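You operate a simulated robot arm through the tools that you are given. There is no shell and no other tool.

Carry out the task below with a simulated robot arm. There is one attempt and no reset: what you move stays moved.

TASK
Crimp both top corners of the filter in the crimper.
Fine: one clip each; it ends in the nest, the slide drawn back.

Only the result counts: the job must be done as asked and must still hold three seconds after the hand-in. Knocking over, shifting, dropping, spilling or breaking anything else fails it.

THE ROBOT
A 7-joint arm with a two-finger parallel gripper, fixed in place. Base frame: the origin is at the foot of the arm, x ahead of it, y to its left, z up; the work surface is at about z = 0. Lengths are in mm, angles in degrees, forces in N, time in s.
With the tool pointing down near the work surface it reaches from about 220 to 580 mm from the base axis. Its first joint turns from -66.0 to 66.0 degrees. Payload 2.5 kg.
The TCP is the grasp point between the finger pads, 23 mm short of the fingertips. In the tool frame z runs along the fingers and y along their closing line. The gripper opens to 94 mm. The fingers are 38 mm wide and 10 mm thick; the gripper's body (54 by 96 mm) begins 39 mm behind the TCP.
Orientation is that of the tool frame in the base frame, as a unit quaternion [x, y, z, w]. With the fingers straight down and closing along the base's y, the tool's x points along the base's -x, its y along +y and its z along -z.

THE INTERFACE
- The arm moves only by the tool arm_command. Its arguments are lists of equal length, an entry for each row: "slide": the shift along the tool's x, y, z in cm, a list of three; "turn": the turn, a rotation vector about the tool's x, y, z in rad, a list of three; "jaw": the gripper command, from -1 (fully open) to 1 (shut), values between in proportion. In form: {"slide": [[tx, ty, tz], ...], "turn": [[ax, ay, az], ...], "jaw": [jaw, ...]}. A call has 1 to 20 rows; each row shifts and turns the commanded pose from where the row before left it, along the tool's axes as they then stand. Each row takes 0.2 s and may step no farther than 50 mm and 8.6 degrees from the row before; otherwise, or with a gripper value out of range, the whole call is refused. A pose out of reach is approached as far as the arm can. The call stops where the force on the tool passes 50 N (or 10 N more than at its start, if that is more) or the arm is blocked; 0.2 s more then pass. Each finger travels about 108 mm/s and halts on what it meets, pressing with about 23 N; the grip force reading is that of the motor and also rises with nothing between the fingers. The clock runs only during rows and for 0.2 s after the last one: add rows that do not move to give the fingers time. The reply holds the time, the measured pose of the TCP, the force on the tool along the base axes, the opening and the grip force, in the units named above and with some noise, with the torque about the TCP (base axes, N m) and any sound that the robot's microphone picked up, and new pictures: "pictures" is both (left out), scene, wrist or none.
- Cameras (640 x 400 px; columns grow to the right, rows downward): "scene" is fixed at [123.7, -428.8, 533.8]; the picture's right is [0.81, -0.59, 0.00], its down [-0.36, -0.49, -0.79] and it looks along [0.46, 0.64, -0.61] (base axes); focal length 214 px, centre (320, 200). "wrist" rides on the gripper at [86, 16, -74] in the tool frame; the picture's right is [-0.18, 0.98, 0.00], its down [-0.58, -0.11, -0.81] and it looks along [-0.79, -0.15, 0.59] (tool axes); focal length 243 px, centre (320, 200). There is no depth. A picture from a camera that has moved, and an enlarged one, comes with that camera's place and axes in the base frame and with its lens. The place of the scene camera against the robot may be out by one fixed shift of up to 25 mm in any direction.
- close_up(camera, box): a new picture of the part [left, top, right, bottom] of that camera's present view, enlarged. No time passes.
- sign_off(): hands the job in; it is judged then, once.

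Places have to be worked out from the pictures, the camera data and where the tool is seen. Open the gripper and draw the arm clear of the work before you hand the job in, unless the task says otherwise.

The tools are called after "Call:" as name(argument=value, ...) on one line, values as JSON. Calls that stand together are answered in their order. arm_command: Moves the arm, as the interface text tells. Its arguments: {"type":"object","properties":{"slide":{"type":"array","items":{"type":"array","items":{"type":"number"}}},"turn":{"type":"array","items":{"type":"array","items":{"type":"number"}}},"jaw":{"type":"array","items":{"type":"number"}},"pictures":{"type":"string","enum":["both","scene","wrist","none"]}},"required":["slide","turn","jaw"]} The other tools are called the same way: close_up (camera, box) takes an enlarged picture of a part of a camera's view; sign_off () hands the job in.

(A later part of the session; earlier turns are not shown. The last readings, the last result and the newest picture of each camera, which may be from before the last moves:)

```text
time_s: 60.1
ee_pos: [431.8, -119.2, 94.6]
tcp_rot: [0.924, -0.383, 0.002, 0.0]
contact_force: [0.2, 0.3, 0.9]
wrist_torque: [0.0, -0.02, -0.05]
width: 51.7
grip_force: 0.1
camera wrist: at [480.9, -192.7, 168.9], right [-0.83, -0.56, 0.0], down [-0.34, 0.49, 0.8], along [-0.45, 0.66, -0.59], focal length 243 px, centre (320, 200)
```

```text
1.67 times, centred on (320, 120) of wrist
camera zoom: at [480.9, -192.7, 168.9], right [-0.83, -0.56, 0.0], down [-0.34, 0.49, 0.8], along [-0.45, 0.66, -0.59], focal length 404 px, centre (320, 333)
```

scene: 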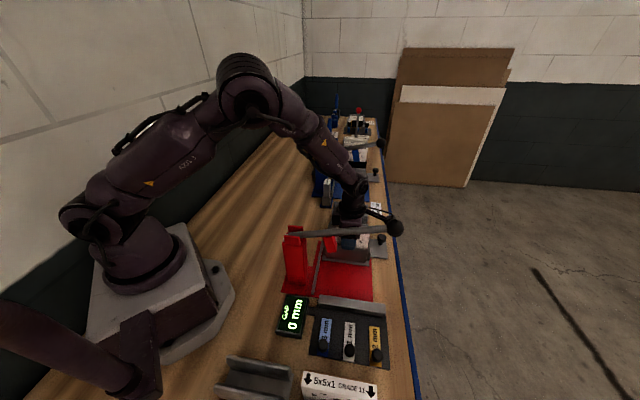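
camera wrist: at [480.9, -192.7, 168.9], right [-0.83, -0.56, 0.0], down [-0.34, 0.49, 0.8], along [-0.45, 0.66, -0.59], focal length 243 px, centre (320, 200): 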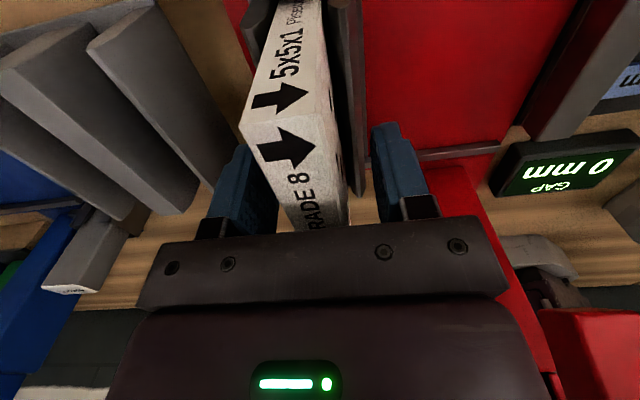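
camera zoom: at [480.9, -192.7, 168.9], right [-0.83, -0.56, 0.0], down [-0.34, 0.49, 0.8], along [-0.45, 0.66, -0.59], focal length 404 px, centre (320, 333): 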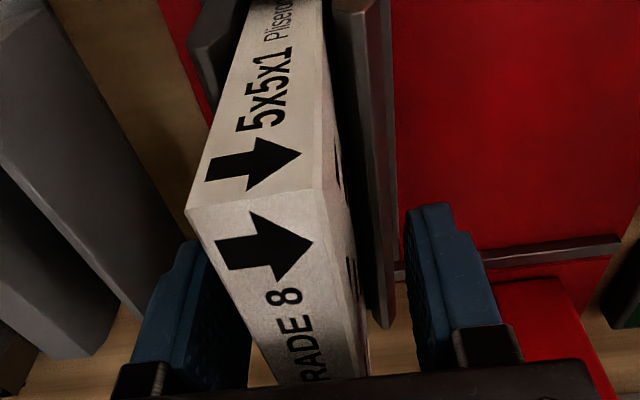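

The near end sits at +56 mm and the far end about -54 mm from the TCP, so I'll shift 1 mm outward to be exactly at mid-length, then close on the filter.

Call:
arm_command(slide=[[0.1, 0, 0], [0, 0, 0], [0, 0, 0], [0, 0, 0]], turn=[[0, 0, 0], [0, 0, 0], [0, 0, 0], [0, 0, 0]], jaw=[-0.1, 0.8, 0.8, 0.8])

Call:
close_up(camera="wrist", box=[200, 0, 440, 240])

Call:
close_up(camera="scene", box=[300, 190, 420, 280])

```text
time_s: 61.1
ee_pos: [431.8, -119.6, 95.5]
tcp_rot: [0.924, -0.383, 0.001, 0.0]
contact_force: [0.4, 0.4, 0.2]
wrist_torque: [0.03, -0.02, 0.0]
width: 19.8
grip_force: 22.6
camera wrist: at [482.0, -193.2, 168.9], right [-0.83, -0.56, 0.0], down [-0.34, 0.49, 0.81], along [-0.45, 0.67, -0.59], focal length 243 px, centre (320, 200)
```

scene: 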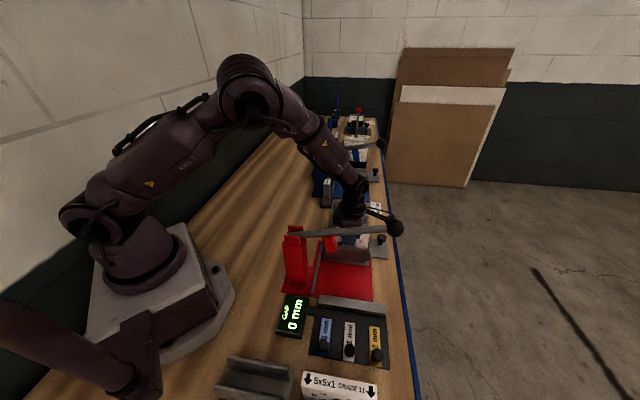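
wrist: 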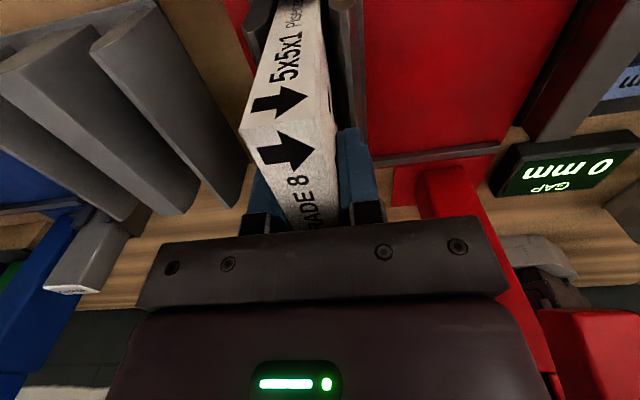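

```text
1.67 times, centred on (320, 120) of wrist
camera zoom: at [482.0, -193.2, 168.9], right [-0.83, -0.56, 0.0], down [-0.34, 0.49, 0.81], along [-0.45, 0.67, -0.59], focal length 404 px, centre (320, 333)
```

zoom: 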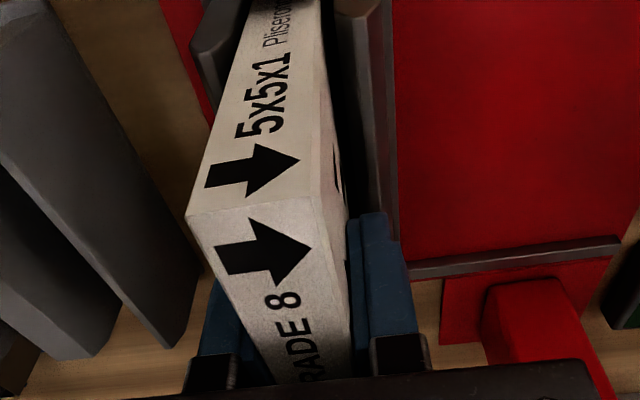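

```text
4.44 times, centred on (360, 235) of scene
camera zoom: at [123.7, -428.8, 533.8], right [0.81, -0.59, 0.0], down [-0.36, -0.49, -0.79], along [0.46, 0.64, -0.61], focal length 953 px, centre (142, 44)
```

zoom: 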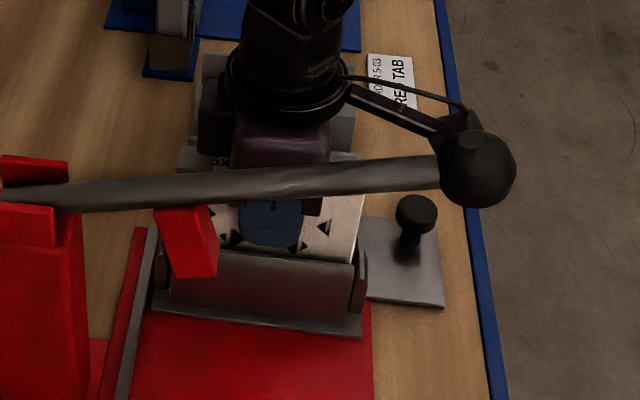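

The filter is gripped (19.8 mm). I'll lift slowly and check that it comes free of the nest.

Call:
arm_command(slide=[[0, 0, -0.5], [0, 0, -1], [0, 0, -1.5], [0, 0, -2], [0, 0, 0]], turn=[[0, 0, 0], [0, 0, 0], [0, 0, 0], [0, 0, 0], [0, 0, 0]], jaw=[0.8, 0.8, 0.8, 0.8, 0.8])

Call:
close_up(camera="scene", box=[300, 190, 420, 280])

```text
time_s: 62.3
ee_pos: [433.2, -119.5, 146.2]
tcp_rot: [0.924, -0.382, 0.001, 0.0]
contact_force: [0.0, 0.4, -0.9]
wrist_torque: [0.01, -0.02, 0.0]
width: 19.6
grip_force: 23.2
camera wrist: at [482.5, -193.5, 220.1], right [-0.83, -0.56, 0.0], down [-0.34, 0.49, 0.81], along [-0.45, 0.67, -0.59], focal length 243 px, centre (320, 200)
```

scene: 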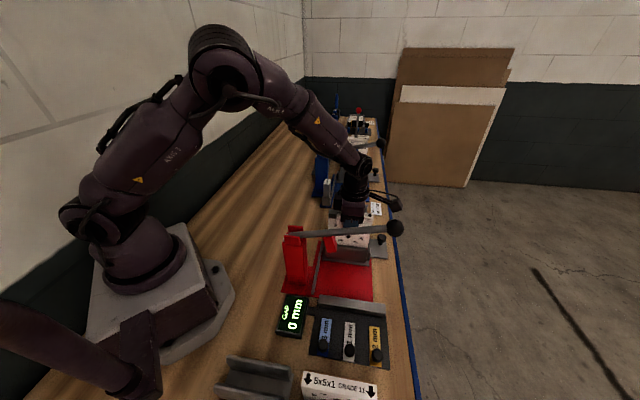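
wrist: 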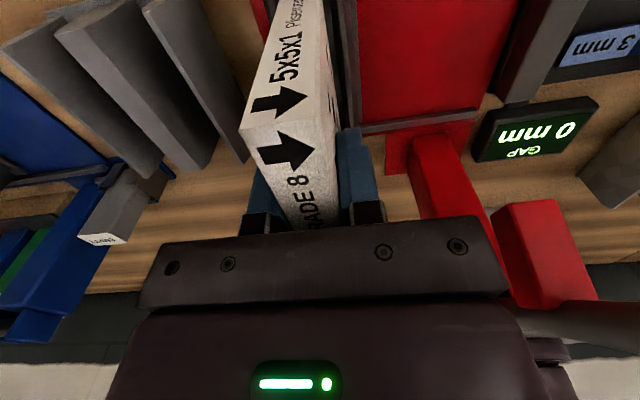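

```text
4.44 times, centred on (360, 235) of scene
camera zoom: at [123.7, -428.8, 533.8], right [0.81, -0.59, 0.0], down [-0.36, -0.49, -0.79], along [0.46, 0.64, -0.61], focal length 953 px, centre (142, 44)
```

zoom: 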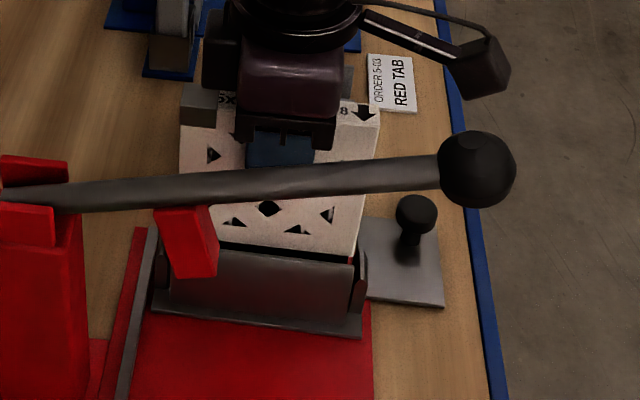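

The filter is up ~50 mm with nothing dragging. I'll lift to z≈250, clear of lever and cheeks, then turn it 180° clockwise.

Call:
arm_command(slide=[[0, 0, -3.5], [0, 0, -3.5], [0, 0, -3.5], [0, 0, 0], [0, 0, 0], [0, 0, 0], [0, 0, 0], [0, 0, 0], [0, 0, 0], [0, 0, 0], [0, 0, 0], [0, 0, 0], [0, 0, 0], [0, 0, 0]], turn=[[0, 0, 0], [0, 0, 0], [0, 0, 0], [0, 0, 0.1428], [0, 0, 0.1428], [0, 0, 0.1428], [0, 0, 0.1428], [0, 0, 0.1428], [0, 0, 0.1428], [0, 0, 0.1428], [0, 0, 0.1428], [0, 0, 0.1428], [0, 0, 0.1428], [0, 0, 0.1428]], jaw=[0.8, 0.8, 0.8, 0.8, 0.8, 0.8, 0.8, 0.8, 0.8, 0.8, 0.8, 0.8, 0.8, 0.8])

```text
time_s: 65.3
ee_pos: [432.3, -119.3, 250.4]
tcp_rot: [-0.382, 0.924, 0.0, 0.001]
contact_force: [0.2, 0.2, -0.3]
wrist_torque: [0.01, 0.0, 0.03]
width: 19.6
grip_force: 23.3
camera wrist: at [359.7, -169.7, 324.5], right [-0.56, 0.83, 0.0], down [0.49, 0.33, 0.81], along [0.67, 0.45, -0.59], focal length 243 px, centre (320, 200)
```

scene: 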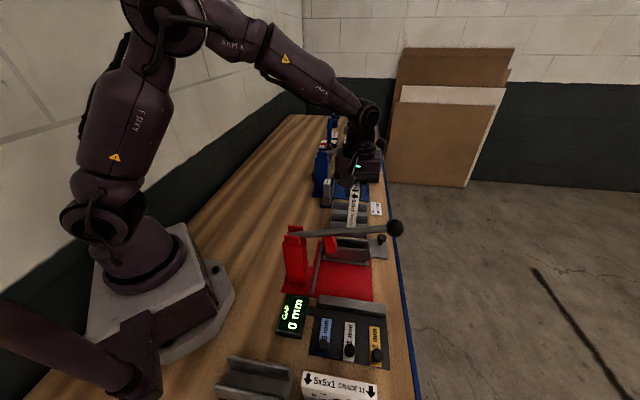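
wrist: 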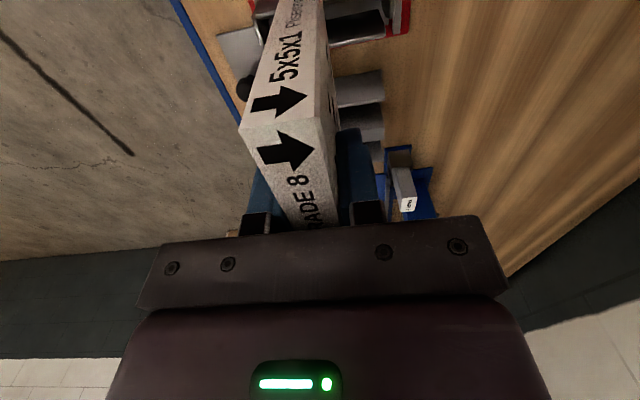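

Half-way (yaw +45°), the filter is held steady. I'll finish the second 90° to yaw -45°.

Call:
arm_command(slide=[[0, 0, 0], [0, 0, 0], [0, 0, 0], [0, 0, 0], [0, 0, 0], [0, 0, 0], [0, 0, 0], [0, 0, 0], [0, 0, 0], [0, 0, 0], [0, 0, 0], [0, 0, 0]], turn=[[0, 0, 0.1428], [0, 0, 0.1428], [0, 0, 0.1428], [0, 0, 0.1428], [0, 0, 0.1428], [0, 0, 0.1428], [0, 0, 0.1428], [0, 0, 0.1428], [0, 0, 0.1428], [0, 0, 0.1428], [0, 0, 0.1428], [0, 0, 0]], jaw=[0.8, 0.8, 0.8, 0.8, 0.8, 0.8, 0.8, 0.8, 0.8, 0.8, 0.8, 0.8])

Call:
close_up(camera="scene", box=[290, 150, 420, 280])

Call:
close_up(camera="wrist", box=[200, 0, 440, 240])

```text
time_s: 67.9
ee_pos: [432.2, -119.1, 250.5]
tcp_rot: [0.384, 0.924, 0.0, 0.001]
contact_force: [0.6, 0.4, -1.7]
wrist_torque: [0.0, -0.03, 0.0]
width: 19.3
grip_force: 23.3
camera wrist: at [382.9, -47.0, 324.9], right [0.83, 0.56, 0.0], down [0.33, -0.49, 0.81], along [0.46, -0.67, -0.59], focal length 243 px, centre (320, 200)
```

scene: 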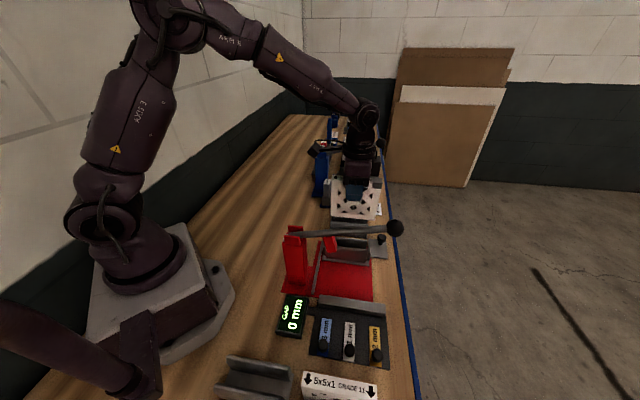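
wrist: 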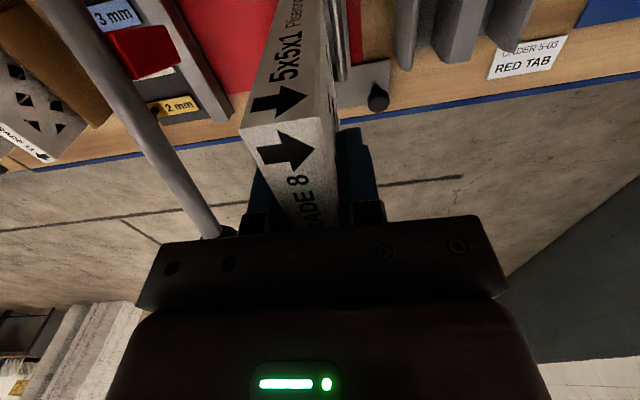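

```text
3.08 times, centred on (355, 215) of scene
camera zoom: at [123.7, -428.8, 533.8], right [0.81, -0.59, 0.0], down [-0.36, -0.49, -0.79], along [0.46, 0.64, -0.61], focal length 660 px, centre (212, 154)
```

zoom: 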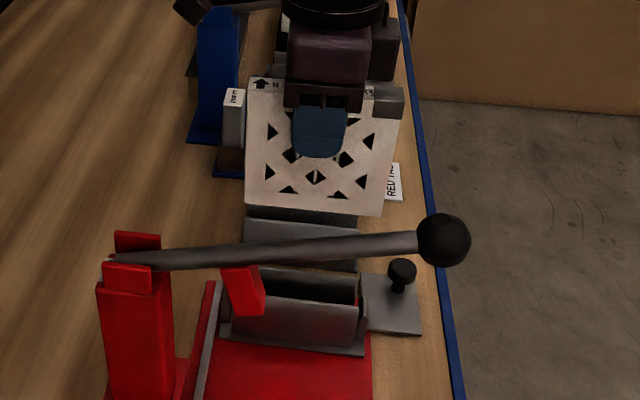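

```text
1.67 times, centred on (320, 120) of wrist
camera zoom: at [382.9, -47.0, 324.9], right [0.83, 0.56, 0.0], down [0.33, -0.49, 0.81], along [0.46, -0.67, -0.59], focal length 404 px, centre (320, 333)
```

zoom: 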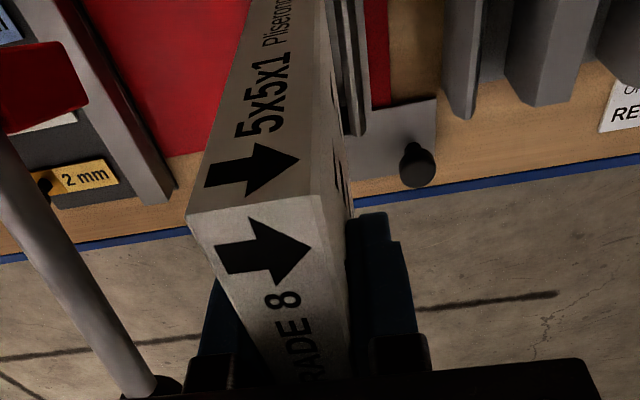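

The filter is turned; the clip is now at the outer end and the bare corner on the inner side. I'll lower to the same height as my earlier lift picture (z≈146) so I can compare the filter's ends directly against it.

Call:
arm_command(slide=[[0, 0, 3.5], [0, 0, 3.5], [0, 0, 3.4], [0, 0, 0], [0, 0, 0]], turn=[[0, 0, 0], [0, 0, 0], [0, 0, 0], [0, 0, 0], [0, 0, 0]], jaw=[0.8, 0.8, 0.8, 0.8, 0.8])

Call:
close_up(camera="scene", box=[300, 190, 420, 280])

Call:
close_up(camera="wrist", box=[220, 0, 440, 140])

```text
time_s: 69.1
ee_pos: [432.6, -118.0, 146.8]
tcp_rot: [0.383, 0.924, 0.0, 0.001]
contact_force: [-0.1, -0.1, -0.4]
wrist_torque: [0.01, 0.02, -0.01]
width: 19.6
grip_force: 22.7
camera wrist: at [382.4, -45.7, 220.2], right [0.82, 0.57, 0.0], down [0.33, -0.49, 0.81], along [0.46, -0.67, -0.59], focal length 243 px, centre (320, 200)
```

scene: 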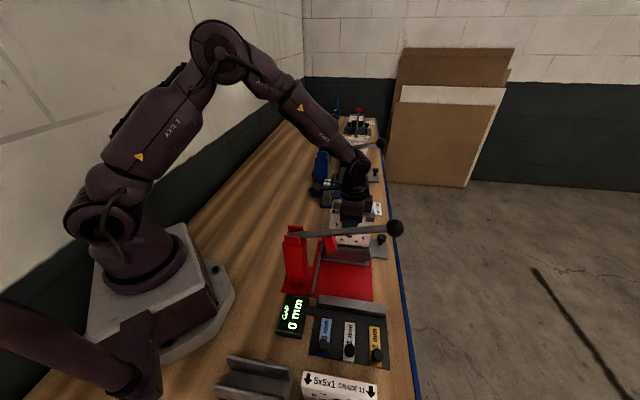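
wrist: 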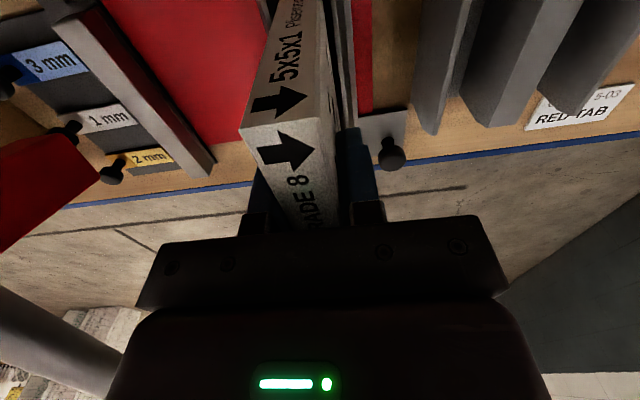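

```text
4.44 times, centred on (360, 235) of scene
camera zoom: at [123.7, -428.8, 533.8], right [0.81, -0.59, 0.0], down [-0.36, -0.49, -0.79], along [0.46, 0.64, -0.61], focal length 953 px, centre (142, 44)
```

zoom: 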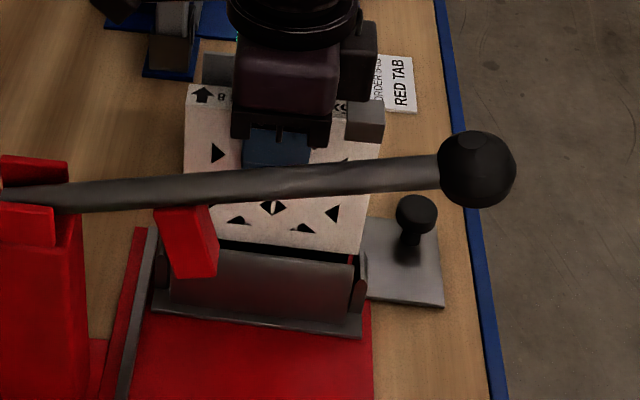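

```text
2.86 times, centred on (330, 70) of wrist
camera zoom: at [382.4, -45.7, 220.2], right [0.82, 0.57, 0.0], down [0.33, -0.49, 0.81], along [0.46, -0.67, -0.59], focal length 693 px, centre (291, 571)
```

zoom: 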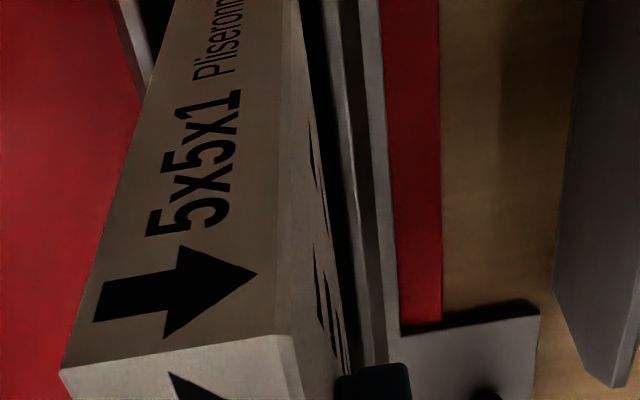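

Compared with the lift picture, the filter's edges now lie ~4.5 px (≈3 mm) further outward, meaning my grip was 1.5 mm off its middle. I'll shift 3 mm inward and re-compare.

Call:
arm_command(slide=[[0.3, 0, 0], [0, 0, 0], [0, 0, 0]], turn=[[0, 0, 0], [0, 0, 0], [0, 0, 0]], jaw=[0.8, 0.8, 0.8], pictures="none")

Call:
close_up(camera="scene", box=[300, 190, 420, 280])

Call:
close_up(camera="scene", box=[330, 230, 400, 270])

```text
time_s: 69.9
ee_pos: [430.6, -115.4, 147.0]
tcp_rot: [0.383, 0.924, 0.001, 0.001]
contact_force: [-0.5, 0.3, -0.9]
wrist_torque: [0.03, -0.03, -0.01]
width: 19.4
grip_force: 23.0
```

```text
4.44 times, centred on (360, 235) of scene
camera zoom: at [123.7, -428.8, 533.8], right [0.81, -0.59, 0.0], down [-0.36, -0.49, -0.79], along [0.46, 0.64, -0.61], focal length 953 px, centre (142, 44)
```

zoom: 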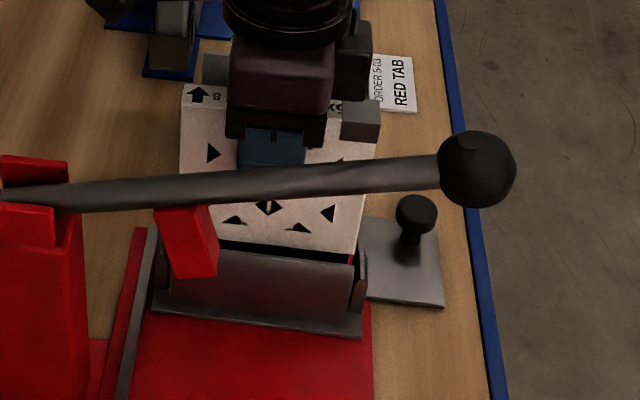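

```text
9.14 times, centred on (365, 250) of scene
camera zoom: at [123.7, -428.8, 533.8], right [0.81, -0.59, 0.0], down [-0.36, -0.49, -0.79], along [0.46, 0.64, -0.61], focal length 1961 px, centre (-91, -257)
```

zoom: 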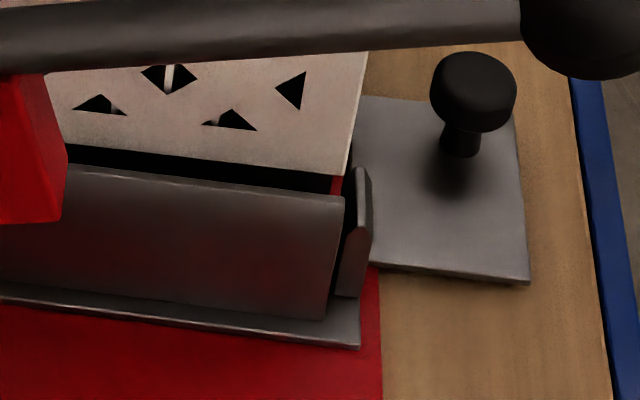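

The filter's edges now match the earlier picture. Readings are a bit noisy, so I'll take a couple of still readings to pin down the TCP before inserting.

Call:
arm_command(slide=[[0, 0, 0]], turn=[[0, 0, 0]], jaw=[0.8], pictures="none")

Call:
arm_command(slide=[[0, 0, 0]], turn=[[0, 0, 0]], jaw=[0.8], pictures="none")

Call:
arm_command(slide=[[0, 0, 0]], turn=[[0, 0, 0]], jaw=[0.8], pictures="wrist")

Call:
close_up(camera="wrist", box=[260, 0, 400, 90])

```text
time_s: 70.3
ee_pos: [432.1, -115.8, 146.0]
tcp_rot: [0.383, 0.924, 0.001, 0.001]
contact_force: [-0.2, 0.4, -0.3]
wrist_torque: [-0.03, -0.04, 0.02]
width: 19.9
grip_force: 23.0
```

```text
time_s: 70.7
ee_pos: [430.9, -115.8, 146.5]
tcp_rot: [0.382, 0.924, 0.001, 0.001]
contact_force: [0.6, 0.0, 0.0]
wrist_torque: [-0.01, -0.03, -0.04]
width: 19.7
grip_force: 22.9
```

```text
time_s: 71.1
ee_pos: [431.1, -115.4, 146.2]
tcp_rot: [0.383, 0.924, 0.001, 0.001]
contact_force: [-0.6, 0.6, 0.1]
wrist_torque: [-0.03, 0.0, -0.01]
width: 19.8
grip_force: 22.9
camera wrist: at [380.2, -44.2, 220.3], right [0.82, 0.57, 0.0], down [0.33, -0.49, 0.81], along [0.46, -0.67, -0.59], focal length 243 px, centre (320, 200)
```

wrist: 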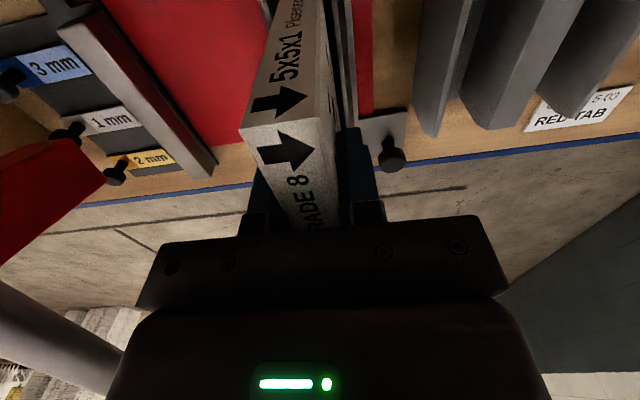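

```text
4.44 times, centred on (330, 45) of wrist
camera zoom: at [380.2, -44.2, 220.3], right [0.82, 0.57, 0.0], down [0.33, -0.49, 0.81], along [0.46, -0.67, -0.59], focal length 1078 px, centre (276, 889)
```

zoom: 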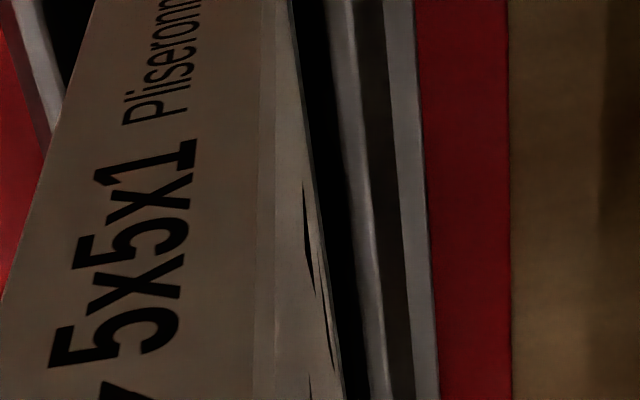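

The slot mouth looks ~29 mm wide against a 20 mm filter, so there's a lead-in. I'll shift 1.5 mm toward the lever side to centre it and lower partway, watching the force.

Call:
arm_command(slide=[[0, -0.15, 0], [0, 0, 1], [0, 0, 1], [0, 0, 0.5], [0, 0, 0.5], [0, 0, 0]], turn=[[0, 0, 0], [0, 0, 0], [0, 0, 0], [0, 0, 0], [0, 0, 0], [0, 0, 0]], jaw=[0.8, 0.8, 0.8, 0.8, 0.8, 0.8])

Call:
close_up(camera="scene", box=[310, 210, 410, 270])

```text
time_s: 72.5
ee_pos: [429.6, -117.3, 117.8]
tcp_rot: [0.383, 0.924, 0.0, 0.001]
contact_force: [0.4, 0.4, -0.8]
wrist_torque: [-0.01, 0.0, -0.02]
width: 19.3
grip_force: 22.8
camera wrist: at [379.5, -45.8, 191.0], right [0.82, 0.57, 0.0], down [0.33, -0.49, 0.81], along [0.46, -0.67, -0.59], focal length 243 px, centre (320, 200)
```

scene: 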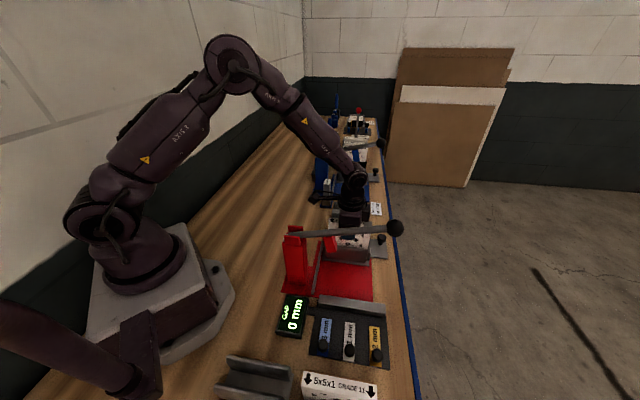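
wrist: 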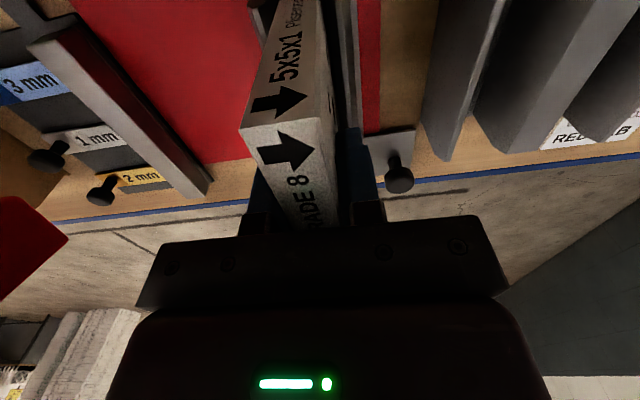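

```text
6.40 times, centred on (360, 240) of scene
camera zoom: at [123.7, -428.8, 533.8], right [0.81, -0.59, 0.0], down [-0.36, -0.49, -0.79], along [0.46, 0.64, -0.61], focal length 1373 px, centre (64, -56)
```

zoom: 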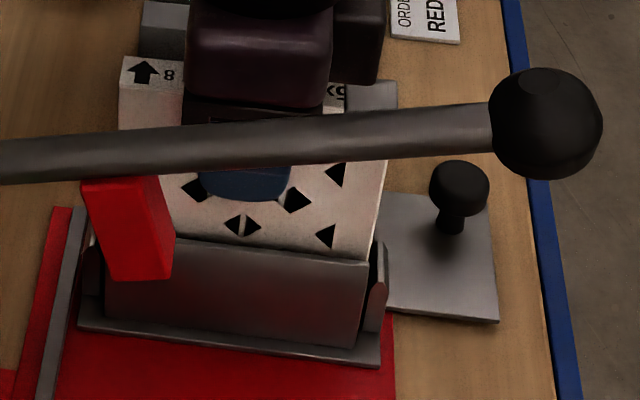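

The filter has entered the slot with no contact force. I'll lower the remaining ~22 mm in 5 mm rows.

Call:
arm_command(slide=[[0, 0, 0.5], [0, 0, 0.5], [0, 0, 0.5], [0, 0, 0.3], [0, 0, 0]], turn=[[0, 0, 0], [0, 0, 0], [0, 0, 0], [0, 0, 0], [0, 0, 0]], jaw=[0.8, 0.8, 0.8, 0.8, 0.8], pictures="scene")

Call:
close_up(camera="scene", box=[310, 210, 410, 270])

```text
time_s: 73.7
ee_pos: [430.6, -117.0, 100.3]
tcp_rot: [0.383, 0.924, 0.001, 0.002]
contact_force: [0.2, -0.2, -0.9]
wrist_torque: [0.0, -0.02, 0.04]
width: 19.5
grip_force: 23.0
```

scene: 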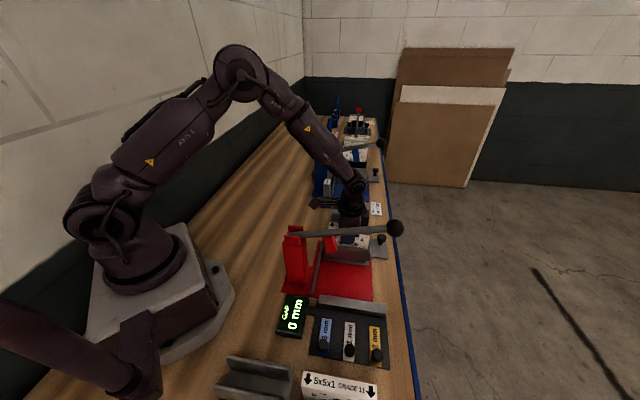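

```text
6.40 times, centred on (360, 240) of scene
camera zoom: at [123.7, -428.8, 533.8], right [0.81, -0.59, 0.0], down [-0.36, -0.49, -0.79], along [0.46, 0.64, -0.61], focal length 1373 px, centre (64, -56)
```

zoom: 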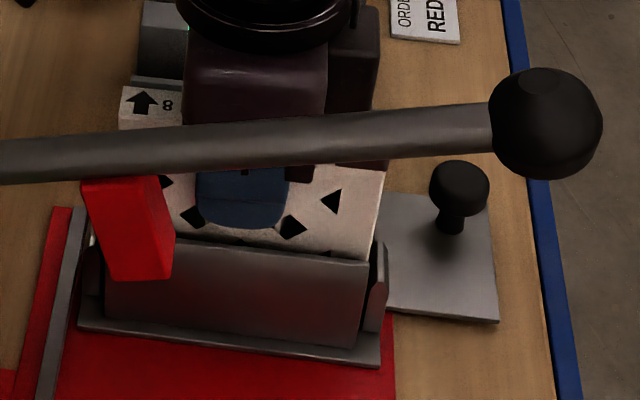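

Still free at z=100. I'll lower the last few millimetres in 1–2 mm rows until it rests on the nest floor.

Call:
arm_command(slide=[[0, 0, 0.2], [0, 0, 0.2], [0, 0, 0]], turn=[[0, 0, 0], [0, 0, 0], [0, 0, 0]], jaw=[0.8, 0.8, 0.8], pictures="none")

Call:
arm_command(slide=[[0, 0, 0.15], [0, 0, 0]], turn=[[0, 0, 0], [0, 0, 0]], jaw=[0.8, 0.8], pictures="none")

```text
time_s: 74.5
ee_pos: [429.2, -118.3, 94.8]
tcp_rot: [0.382, 0.924, 0.0, 0.001]
contact_force: [-0.6, 0.1, 0.9]
wrist_torque: [0.08, 0.08, -0.02]
width: 19.5
grip_force: 23.3
```

```text
time_s: 75.1
ee_pos: [429.6, -117.6, 93.7]
tcp_rot: [0.382, 0.924, 0.001, 0.003]
contact_force: [-5.7, 2.1, 22.8]
wrist_torque: [-0.07, 0.2, 0.0]
width: 20.1
grip_force: 22.3
```

It's resting on the nest floor (23 N at the original grip height). I'll ease off, open, and rise straight up.

Call:
arm_command(slide=[[0, 0, -0.15], [0, 0, 0], [0, 0, 0], [0, 0, -2], [0, 0, -3], [0, 0, -4], [0, 0, -5], [0, 0, -5], [0, 0, 0]], turn=[[0, 0, 0], [0, 0, 0], [0, 0, 0], [0, 0, 0], [0, 0, 0], [0, 0, 0], [0, 0, 0], [0, 0, 0], [0, 0, 0]], jaw=[0.8, 0, 0, 0, 0, 0, 0, 0, 0])

Call:
close_up(camera="scene", box=[280, 200, 420, 300])

Call:
close_up(camera="wrist", box=[220, 0, 440, 180])

```text
time_s: 77.1
ee_pos: [426.5, -118.5, 285.3]
tcp_rot: [0.383, 0.924, 0.0, 0.001]
contact_force: [-0.7, -0.5, -0.6]
wrist_torque: [-0.01, -0.01, -0.01]
width: 46.9
grip_force: 0.0
camera wrist: at [377.3, -47.1, 360.0], right [0.82, 0.57, 0.0], down [0.33, -0.49, 0.81], along [0.46, -0.67, -0.59], focal length 243 px, centre (320, 200)
```

scene: 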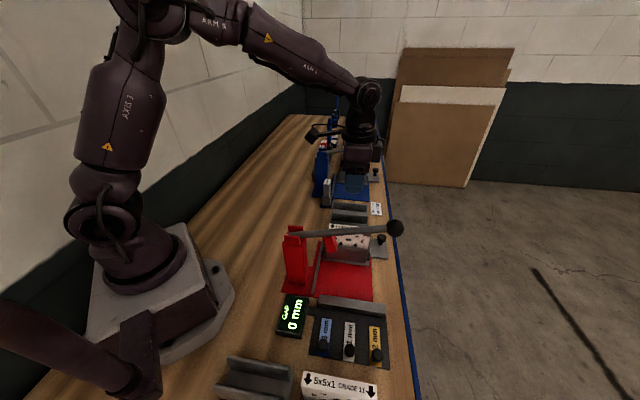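
wrist: 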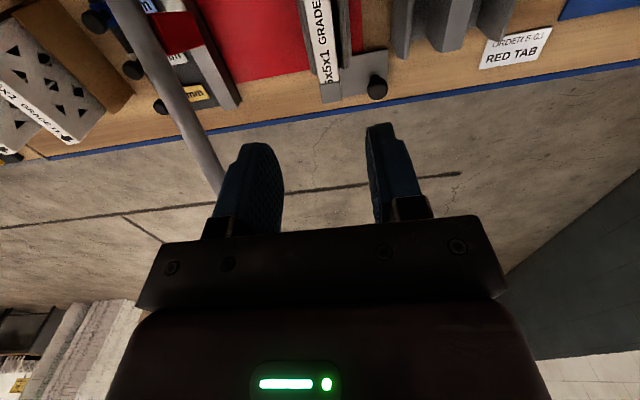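

```text
4.00 times, centred on (350, 250) of scene
camera zoom: at [123.7, -428.8, 533.8], right [0.81, -0.59, 0.0], down [-0.36, -0.49, -0.79], along [0.46, 0.64, -0.61], focal length 858 px, centre (200, 0)
```

zoom: 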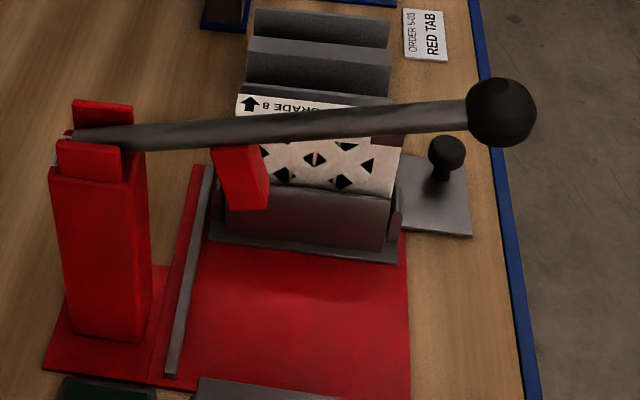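

```text
2.22 times, centred on (330, 90) of wrist
camera zoom: at [377.3, -47.1, 360.0], right [0.82, 0.57, 0.0], down [0.33, -0.49, 0.81], along [0.46, -0.67, -0.59], focal length 539 px, centre (298, 444)
```

zoom: 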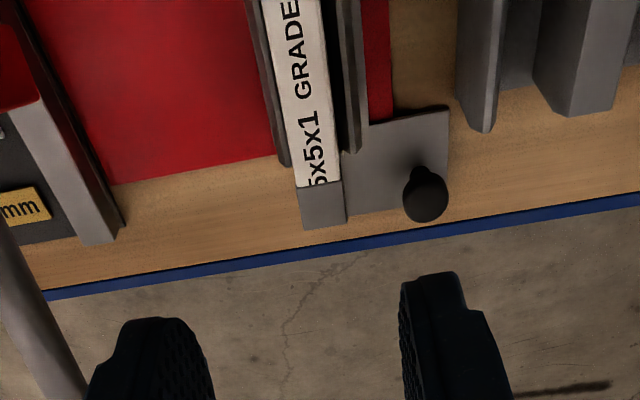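

The filter is back in the nest, reversed, with the bare corner on the jaw side. Now I'll yaw to -135° and go to the slide knob again, stopping at z≈110 to check.

Call:
arm_command(slide=[[0, 0, 0], [0, 0, 0], [0, 0, 0], [0, 0, 0], [0, 0, 0], [0, 0, 0], [0, 0, 0], [0, 0, 0], [0, 0, 0], [0, 0, 0], [0, 0, 0], [1.4, 2.17, 3.5], [1.4, 2.17, 3.5], [1.4, 2.17, 3.5], [1.4, 2.17, 3.5], [1.4, 2.17, 3.5], [0, 0, 0]], turn=[[0, 0, 0.1428], [0, 0, 0.1428], [0, 0, 0.1428], [0, 0, 0.1428], [0, 0, 0.1428], [0, 0, 0.1428], [0, 0, 0.1428], [0, 0, 0.1428], [0, 0, 0.1428], [0, 0, 0.1428], [0, 0, 0.1428], [0, 0, 0], [0, 0, 0], [0, 0, 0], [0, 0, 0], [0, 0, 0], [0, 0, 0]], jaw=[0, 0, 0, 0, 0, 0, 0, 0, 0, 0, 0, 0.05, 0.05, 0.05, 0.05, 0.05, 0.05])

```text
time_s: 80.7
ee_pos: [554.6, -144.2, 110.1]
tcp_rot: [0.924, 0.383, 0.001, -0.001]
contact_force: [0.0, -0.3, -0.3]
wrist_torque: [-0.02, -0.03, 0.04]
width: 44.7
grip_force: 0.0
camera wrist: at [626.9, -94.9, 184.7], right [0.57, -0.82, 0.0], down [-0.49, -0.33, 0.81], along [-0.66, -0.46, -0.59], focal length 243 px, centre (320, 200)
```

scene: 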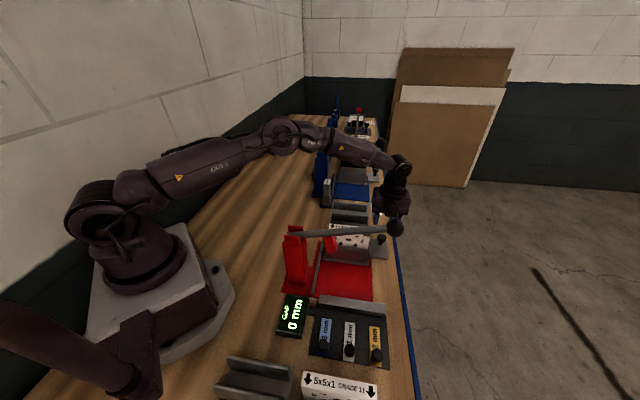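
wrist: 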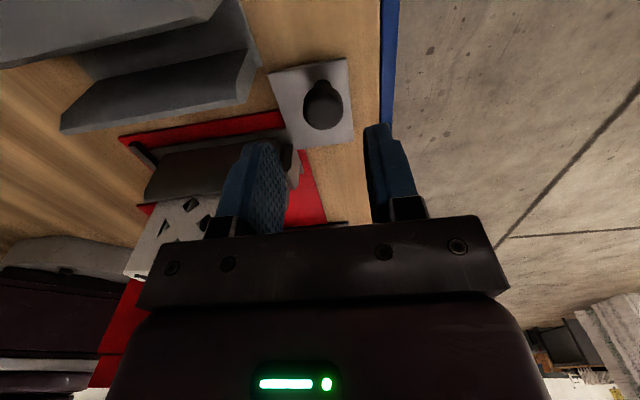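

The projected knob position matches the picture (knob ~11 mm toward the lever from the tool axis, as wanted). I'll descend and close on it.

Call:
arm_command(slide=[[-0.25, -0.05, 2], [0, 0, 2], [0, 0, 2], [0, 0, 1], [0, 0, 0.6], [0, 0, 0], [0, 0, 0], [0, 0, 0], [0, 0, 0]], turn=[[0, 0, 0], [0, 0, 0], [0, 0, 0], [0, 0, 0], [0, 0, 0], [0, 0, 0], [0, 0, 0], [0, 0, 0], [0, 0, 0]], jaw=[0.08, 0.08, 0.08, 0.08, 0.08, 0.08, 0.7, 0.7, 0.7])

```text
time_s: 82.7
ee_pos: [553.1, -146.2, 34.5]
tcp_rot: [0.924, 0.383, -0.002, -0.003]
contact_force: [-24.3, 16.9, 9.4]
wrist_torque: [-0.02, 0.13, -0.23]
width: 27.1
grip_force: 45.2
camera wrist: at [625.8, -97.2, 108.4], right [0.57, -0.82, -0.01], down [-0.48, -0.34, 0.81], along [-0.67, -0.45, -0.59], focal length 243 px, centre (320, 200)
```

scene: 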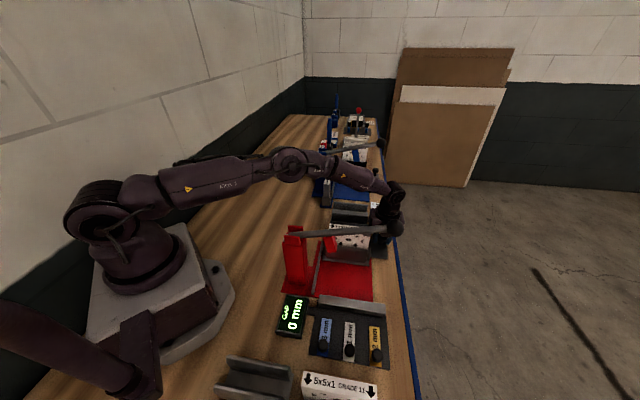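
wrist: 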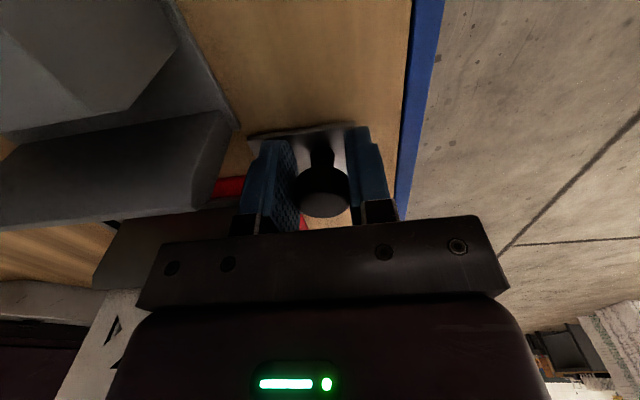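

The knob is gripped but I'm pulling sideways; I'll relieve 2 mm inward and push the slide toward the lever.

Call:
arm_command(slide=[[0, -0.2, 0], [-0.5, 0, 0], [-1, 0.015, 0], [-1, 0.015, 0], [-1, 0.015, 0], [-1, 0.015, 0], [-0.5, 0, 0], [0, 0, 0]], turn=[[0, 0, 0], [0, 0, 0], [0, 0, 0], [0, 0, 0], [0, 0, 0], [0, 0, 0], [0, 0, 0], [0, 0, 0]], jaw=[0.7, 0.7, 0.7, 0.7, 0.7, 0.7, 0.7, 0.7], pictures="none")

```text
time_s: 84.5
ee_pos: [518.8, -180.3, 34.1]
tcp_rot: [0.924, 0.383, 0.002, 0.001]
contact_force: [-5.3, 5.5, 5.4]
wrist_torque: [0.05, -0.01, 0.01]
width: 27.1
grip_force: 44.8
```

Moving freely at half travel. I'll continue another 40 mm.

Call:
arm_command(slide=[[-0.5, 0, 0], [-1, 0.01, 0], [-1, 0.01, 0], [-1, 0.01, 0], [-0.5, 0, 0], [0, 0, 0]], turn=[[0, 0, 0], [0, 0, 0], [0, 0, 0], [0, 0, 0], [0, 0, 0], [0, 0, 0]], jaw=[0.7, 0.7, 0.7, 0.7, 0.7, 0.7], pictures="none")

```text
time_s: 85.9
ee_pos: [489.4, -210.3, 34.7]
tcp_rot: [0.923, 0.384, 0.0, 0.0]
contact_force: [-10.7, 10.8, 17.1]
wrist_torque: [-0.04, 0.12, 0.0]
width: 27.1
grip_force: 44.6
```

About 10 mm left to the front stop. I'll relieve sideways and creep in.

Call:
arm_command(slide=[[0, -0.1, 0], [-0.4, 0, 0], [-0.3, 0, 0], [-0.3, 0, 0], [-0.2, 0, 0], [0, 0, 0]], turn=[[0, 0, 0], [0, 0, 0], [0, 0, 0], [0, 0, 0], [0, 0, 0], [0, 0, 0]], jaw=[0.7, 0.7, 0.7, 0.7, 0.7, 0.7])

Call:
close_up(camera="scene", box=[270, 200, 430, 310])

```text
time_s: 87.3
ee_pos: [481.2, -217.5, 35.4]
tcp_rot: [0.924, 0.384, 0.003, 0.002]
contact_force: [8.1, 6.6, 12.3]
wrist_torque: [-0.55, 0.43, 0.08]
width: 27.0
grip_force: 44.8
camera wrist: at [553.8, -167.6, 108.9], right [0.57, -0.82, 0.0], down [-0.49, -0.33, 0.8], along [-0.66, -0.46, -0.6], focal length 243 px, centre (320, 200)
```

scene: 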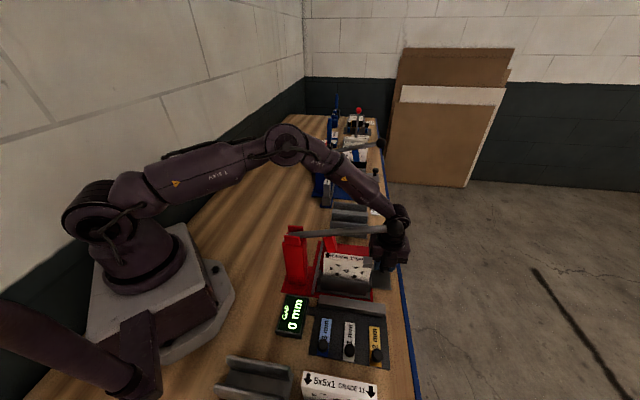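
wrist: 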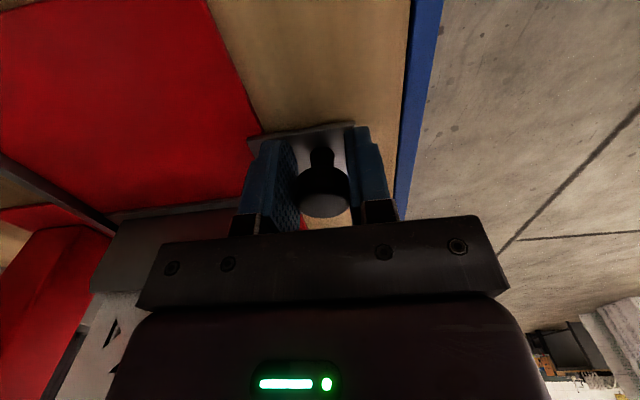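

```text
3.64 times, centred on (350, 255) of scene
camera zoom: at [123.6, -428.8, 533.8], right [0.81, -0.59, 0.0], down [-0.36, -0.49, -0.79], along [0.46, 0.64, -0.61], focal length 780 px, centre (211, 0)
```

zoom: 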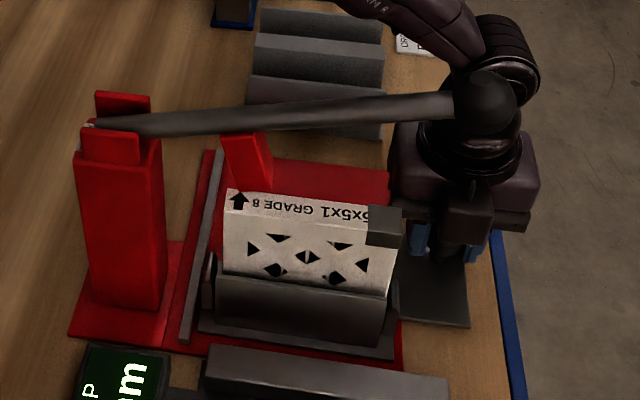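

The nest is at the same place as before in the picture and resistance has started. One more small push to confirm the stop.

Call:
arm_command(slide=[[-0.2, 0, 0], [-0.1, 0, 0], [0, 0, 0]], turn=[[0, 0, 0], [0, 0, 0], [0, 0, 0]], jaw=[0.7, 0.7, 0.7], pictures="none")

```text
time_s: 88.1
ee_pos: [481.3, -216.7, 34.6]
tcp_rot: [0.923, 0.385, 0.006, 0.001]
contact_force: [29.9, 12.6, -1.9]
wrist_torque: [0.26, -0.45, 0.17]
width: 26.9
grip_force: 45.4
```

The slide is on its front stop (30 N, no motion). I'll unload, open, slip off the knob away from the lever, and rise.

Call:
arm_command(slide=[[0.3, 0, 0], [0, 0, 0], [0, 0, 0], [0, 0, 0], [2, 0, 0], [3, 0, 0], [0, 0, -5], [0, 0, -5], [0, 0, -5], [0, 0, -5], [0, 0, -5], [0, 0, -4.5], [0, 0, 0]], turn=[[0, 0, 0], [0, 0, 0], [0, 0, 0], [0, 0, 0], [0, 0, 0], [0, 0, 0], [0, 0, 0], [0, 0, 0], [0, 0, 0], [0, 0, 0], [0, 0, 0], [0, 0, 0], [0, 0, 0]], jaw=[0.7, 0.08, 0.08, 0.08, 0.08, 0.08, 0.08, 0.08, 0.08, 0.08, 0.08, 0.08, 0.08])

Call:
close_up(camera="scene", box=[310, 230, 410, 300])

Call:
close_up(camera="wrist", box=[180, 20, 380, 160])

```text
time_s: 90.9
ee_pos: [516.9, -183.0, 329.0]
tcp_rot: [0.924, 0.382, 0.001, 0.002]
contact_force: [0.1, 0.2, 0.1]
wrist_torque: [0.0, 0.03, 0.0]
width: 43.3
grip_force: 0.1
camera wrist: at [589.0, -134.7, 402.9], right [0.57, -0.82, 0.0], down [-0.49, -0.33, 0.81], along [-0.66, -0.46, -0.59], focal length 243 px, centre (320, 200)
```

scene: 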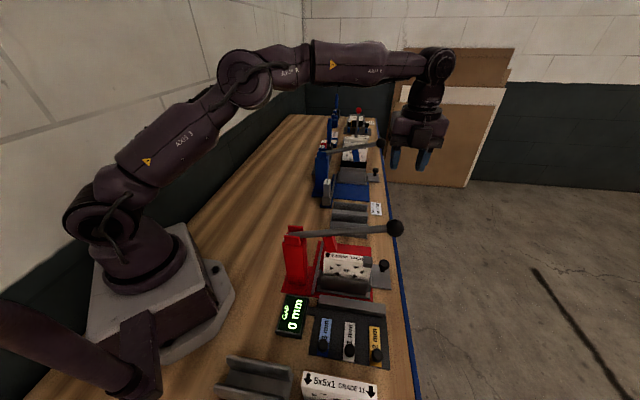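
wrist: 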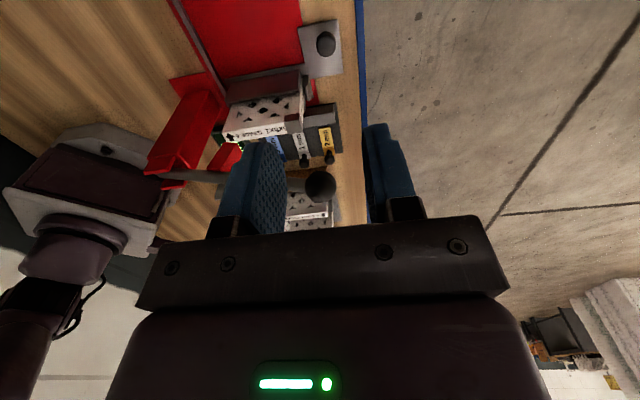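

```text
5.71 times, centred on (360, 265) of scene
camera zoom: at [123.7, -428.8, 533.8], right [0.81, -0.59, 0.0], down [-0.36, -0.49, -0.79], along [0.46, 0.64, -0.61], focal length 1226 px, centre (91, -171)
```

zoom: 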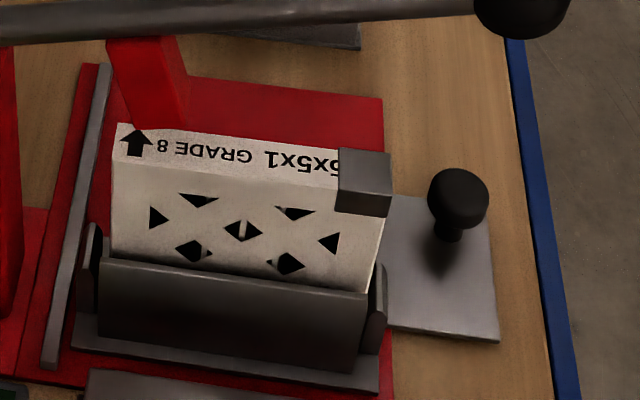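

```text
2.86 times, centred on (280, 90) of wrist
camera zoom: at [589.0, -134.7, 402.9], right [0.57, -0.82, 0.0], down [-0.49, -0.33, 0.81], along [-0.66, -0.46, -0.59], focal length 693 px, centre (434, 514)
```

zoom: 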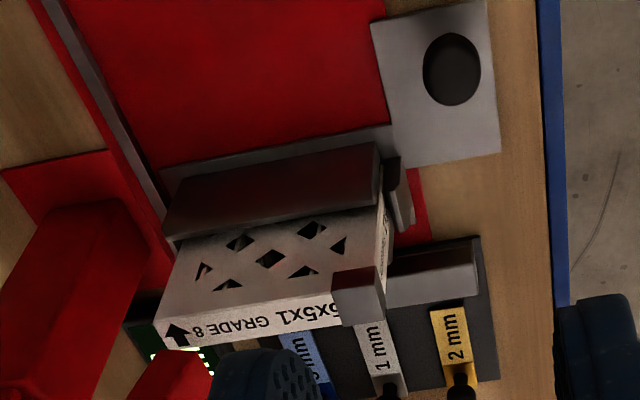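

The filter is level and seated, bare corner under the jaw, clip #1 at the far end. I'll close the fingers and go over the lever ball again.

Call:
arm_command(slide=[[-3.85, -0.65, 0], [-3.85, -0.65, 0], [-3.85, -0.65, 0], [0, 0, 3], [0, 0, 1.9], [0, 0, 0]], turn=[[0, 0, 0], [0, 0, 0], [0, 0, 0], [0, 0, 0], [0, 0, 0], [0, 0, 0]], jaw=[1, 1, 1, 1, 1, 1], pictures="wrist")

```text
time_s: 92.3
ee_pos: [420.1, -250.0, 280.4]
tcp_rot: [0.923, 0.384, 0.001, 0.0]
contact_force: [-0.6, -0.8, -0.4]
wrist_torque: [0.01, -0.01, 0.04]
width: 0.1
grip_force: 23.2
camera wrist: at [492.3, -201.2, 353.5], right [0.57, -0.82, 0.0], down [-0.49, -0.33, 0.8], along [-0.66, -0.46, -0.59], focal length 243 px, centre (320, 200)
```

wrist: 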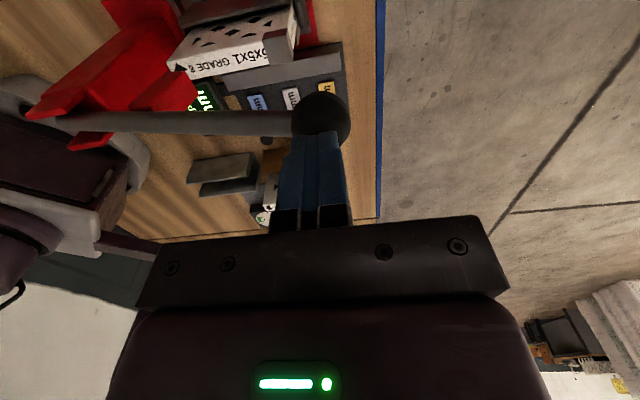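

The fingertips are right above the ball as before. I'll press down through the first ~45 mm in 5 mm rows, following the ball outward.

Call:
arm_command(slide=[[0, 0, 0.5], [0, 0.05, 0.5], [0, 0.1, 0.5], [0, 0.1, 0.5], [0, 0.1, 0.5], [0, 0.1, 0.5], [0, 0.1, 0.5], [0, 0.05, 0.5], [0, 0.05, 0.5], [0, 0, 0]], turn=[[0, 0, 0], [0, 0, 0], [0, 0, 0], [0, 0, 0], [0, 0, 0], [0, 0, 0], [0, 0, 0], [0, 0, 0], [0, 0, 0], [0, 0, 0]], jaw=[1, 1, 1, 1, 1, 1, 1, 1, 1, 1], pictures="scene")

Call:
close_up(camera="scene", box=[290, 200, 420, 290])

```text
time_s: 94.5
ee_pos: [424.7, -254.4, 234.2]
tcp_rot: [0.923, 0.384, 0.001, 0.001]
contact_force: [5.5, -1.9, 5.8]
wrist_torque: [-0.09, -0.15, 0.03]
width: 0.0
grip_force: 22.8
```

scene: 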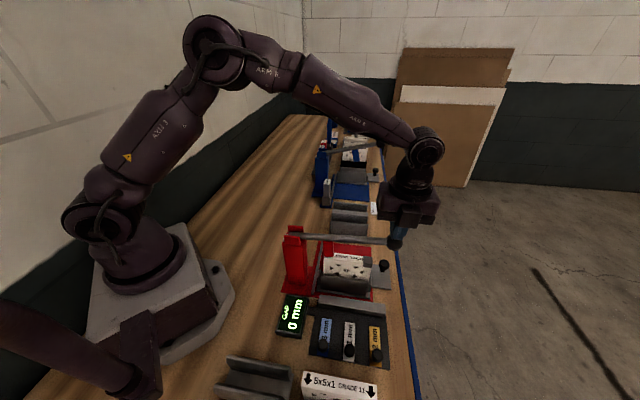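

```text
4.44 times, centred on (355, 245) of scene
camera zoom: at [123.7, -428.8, 533.8], right [0.81, -0.59, 0.0], down [-0.36, -0.49, -0.79], along [0.46, 0.64, -0.61], focal length 953 px, centre (164, 0)
```

zoom: 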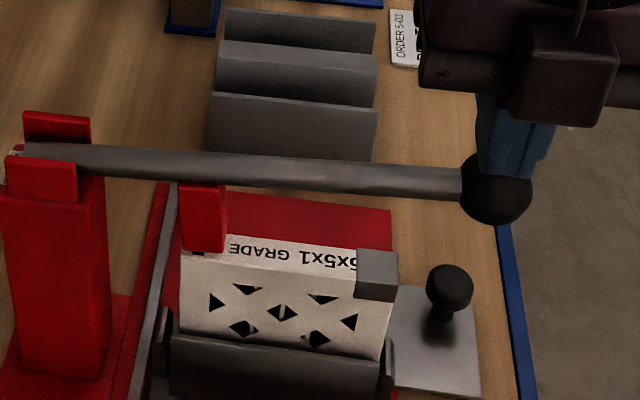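

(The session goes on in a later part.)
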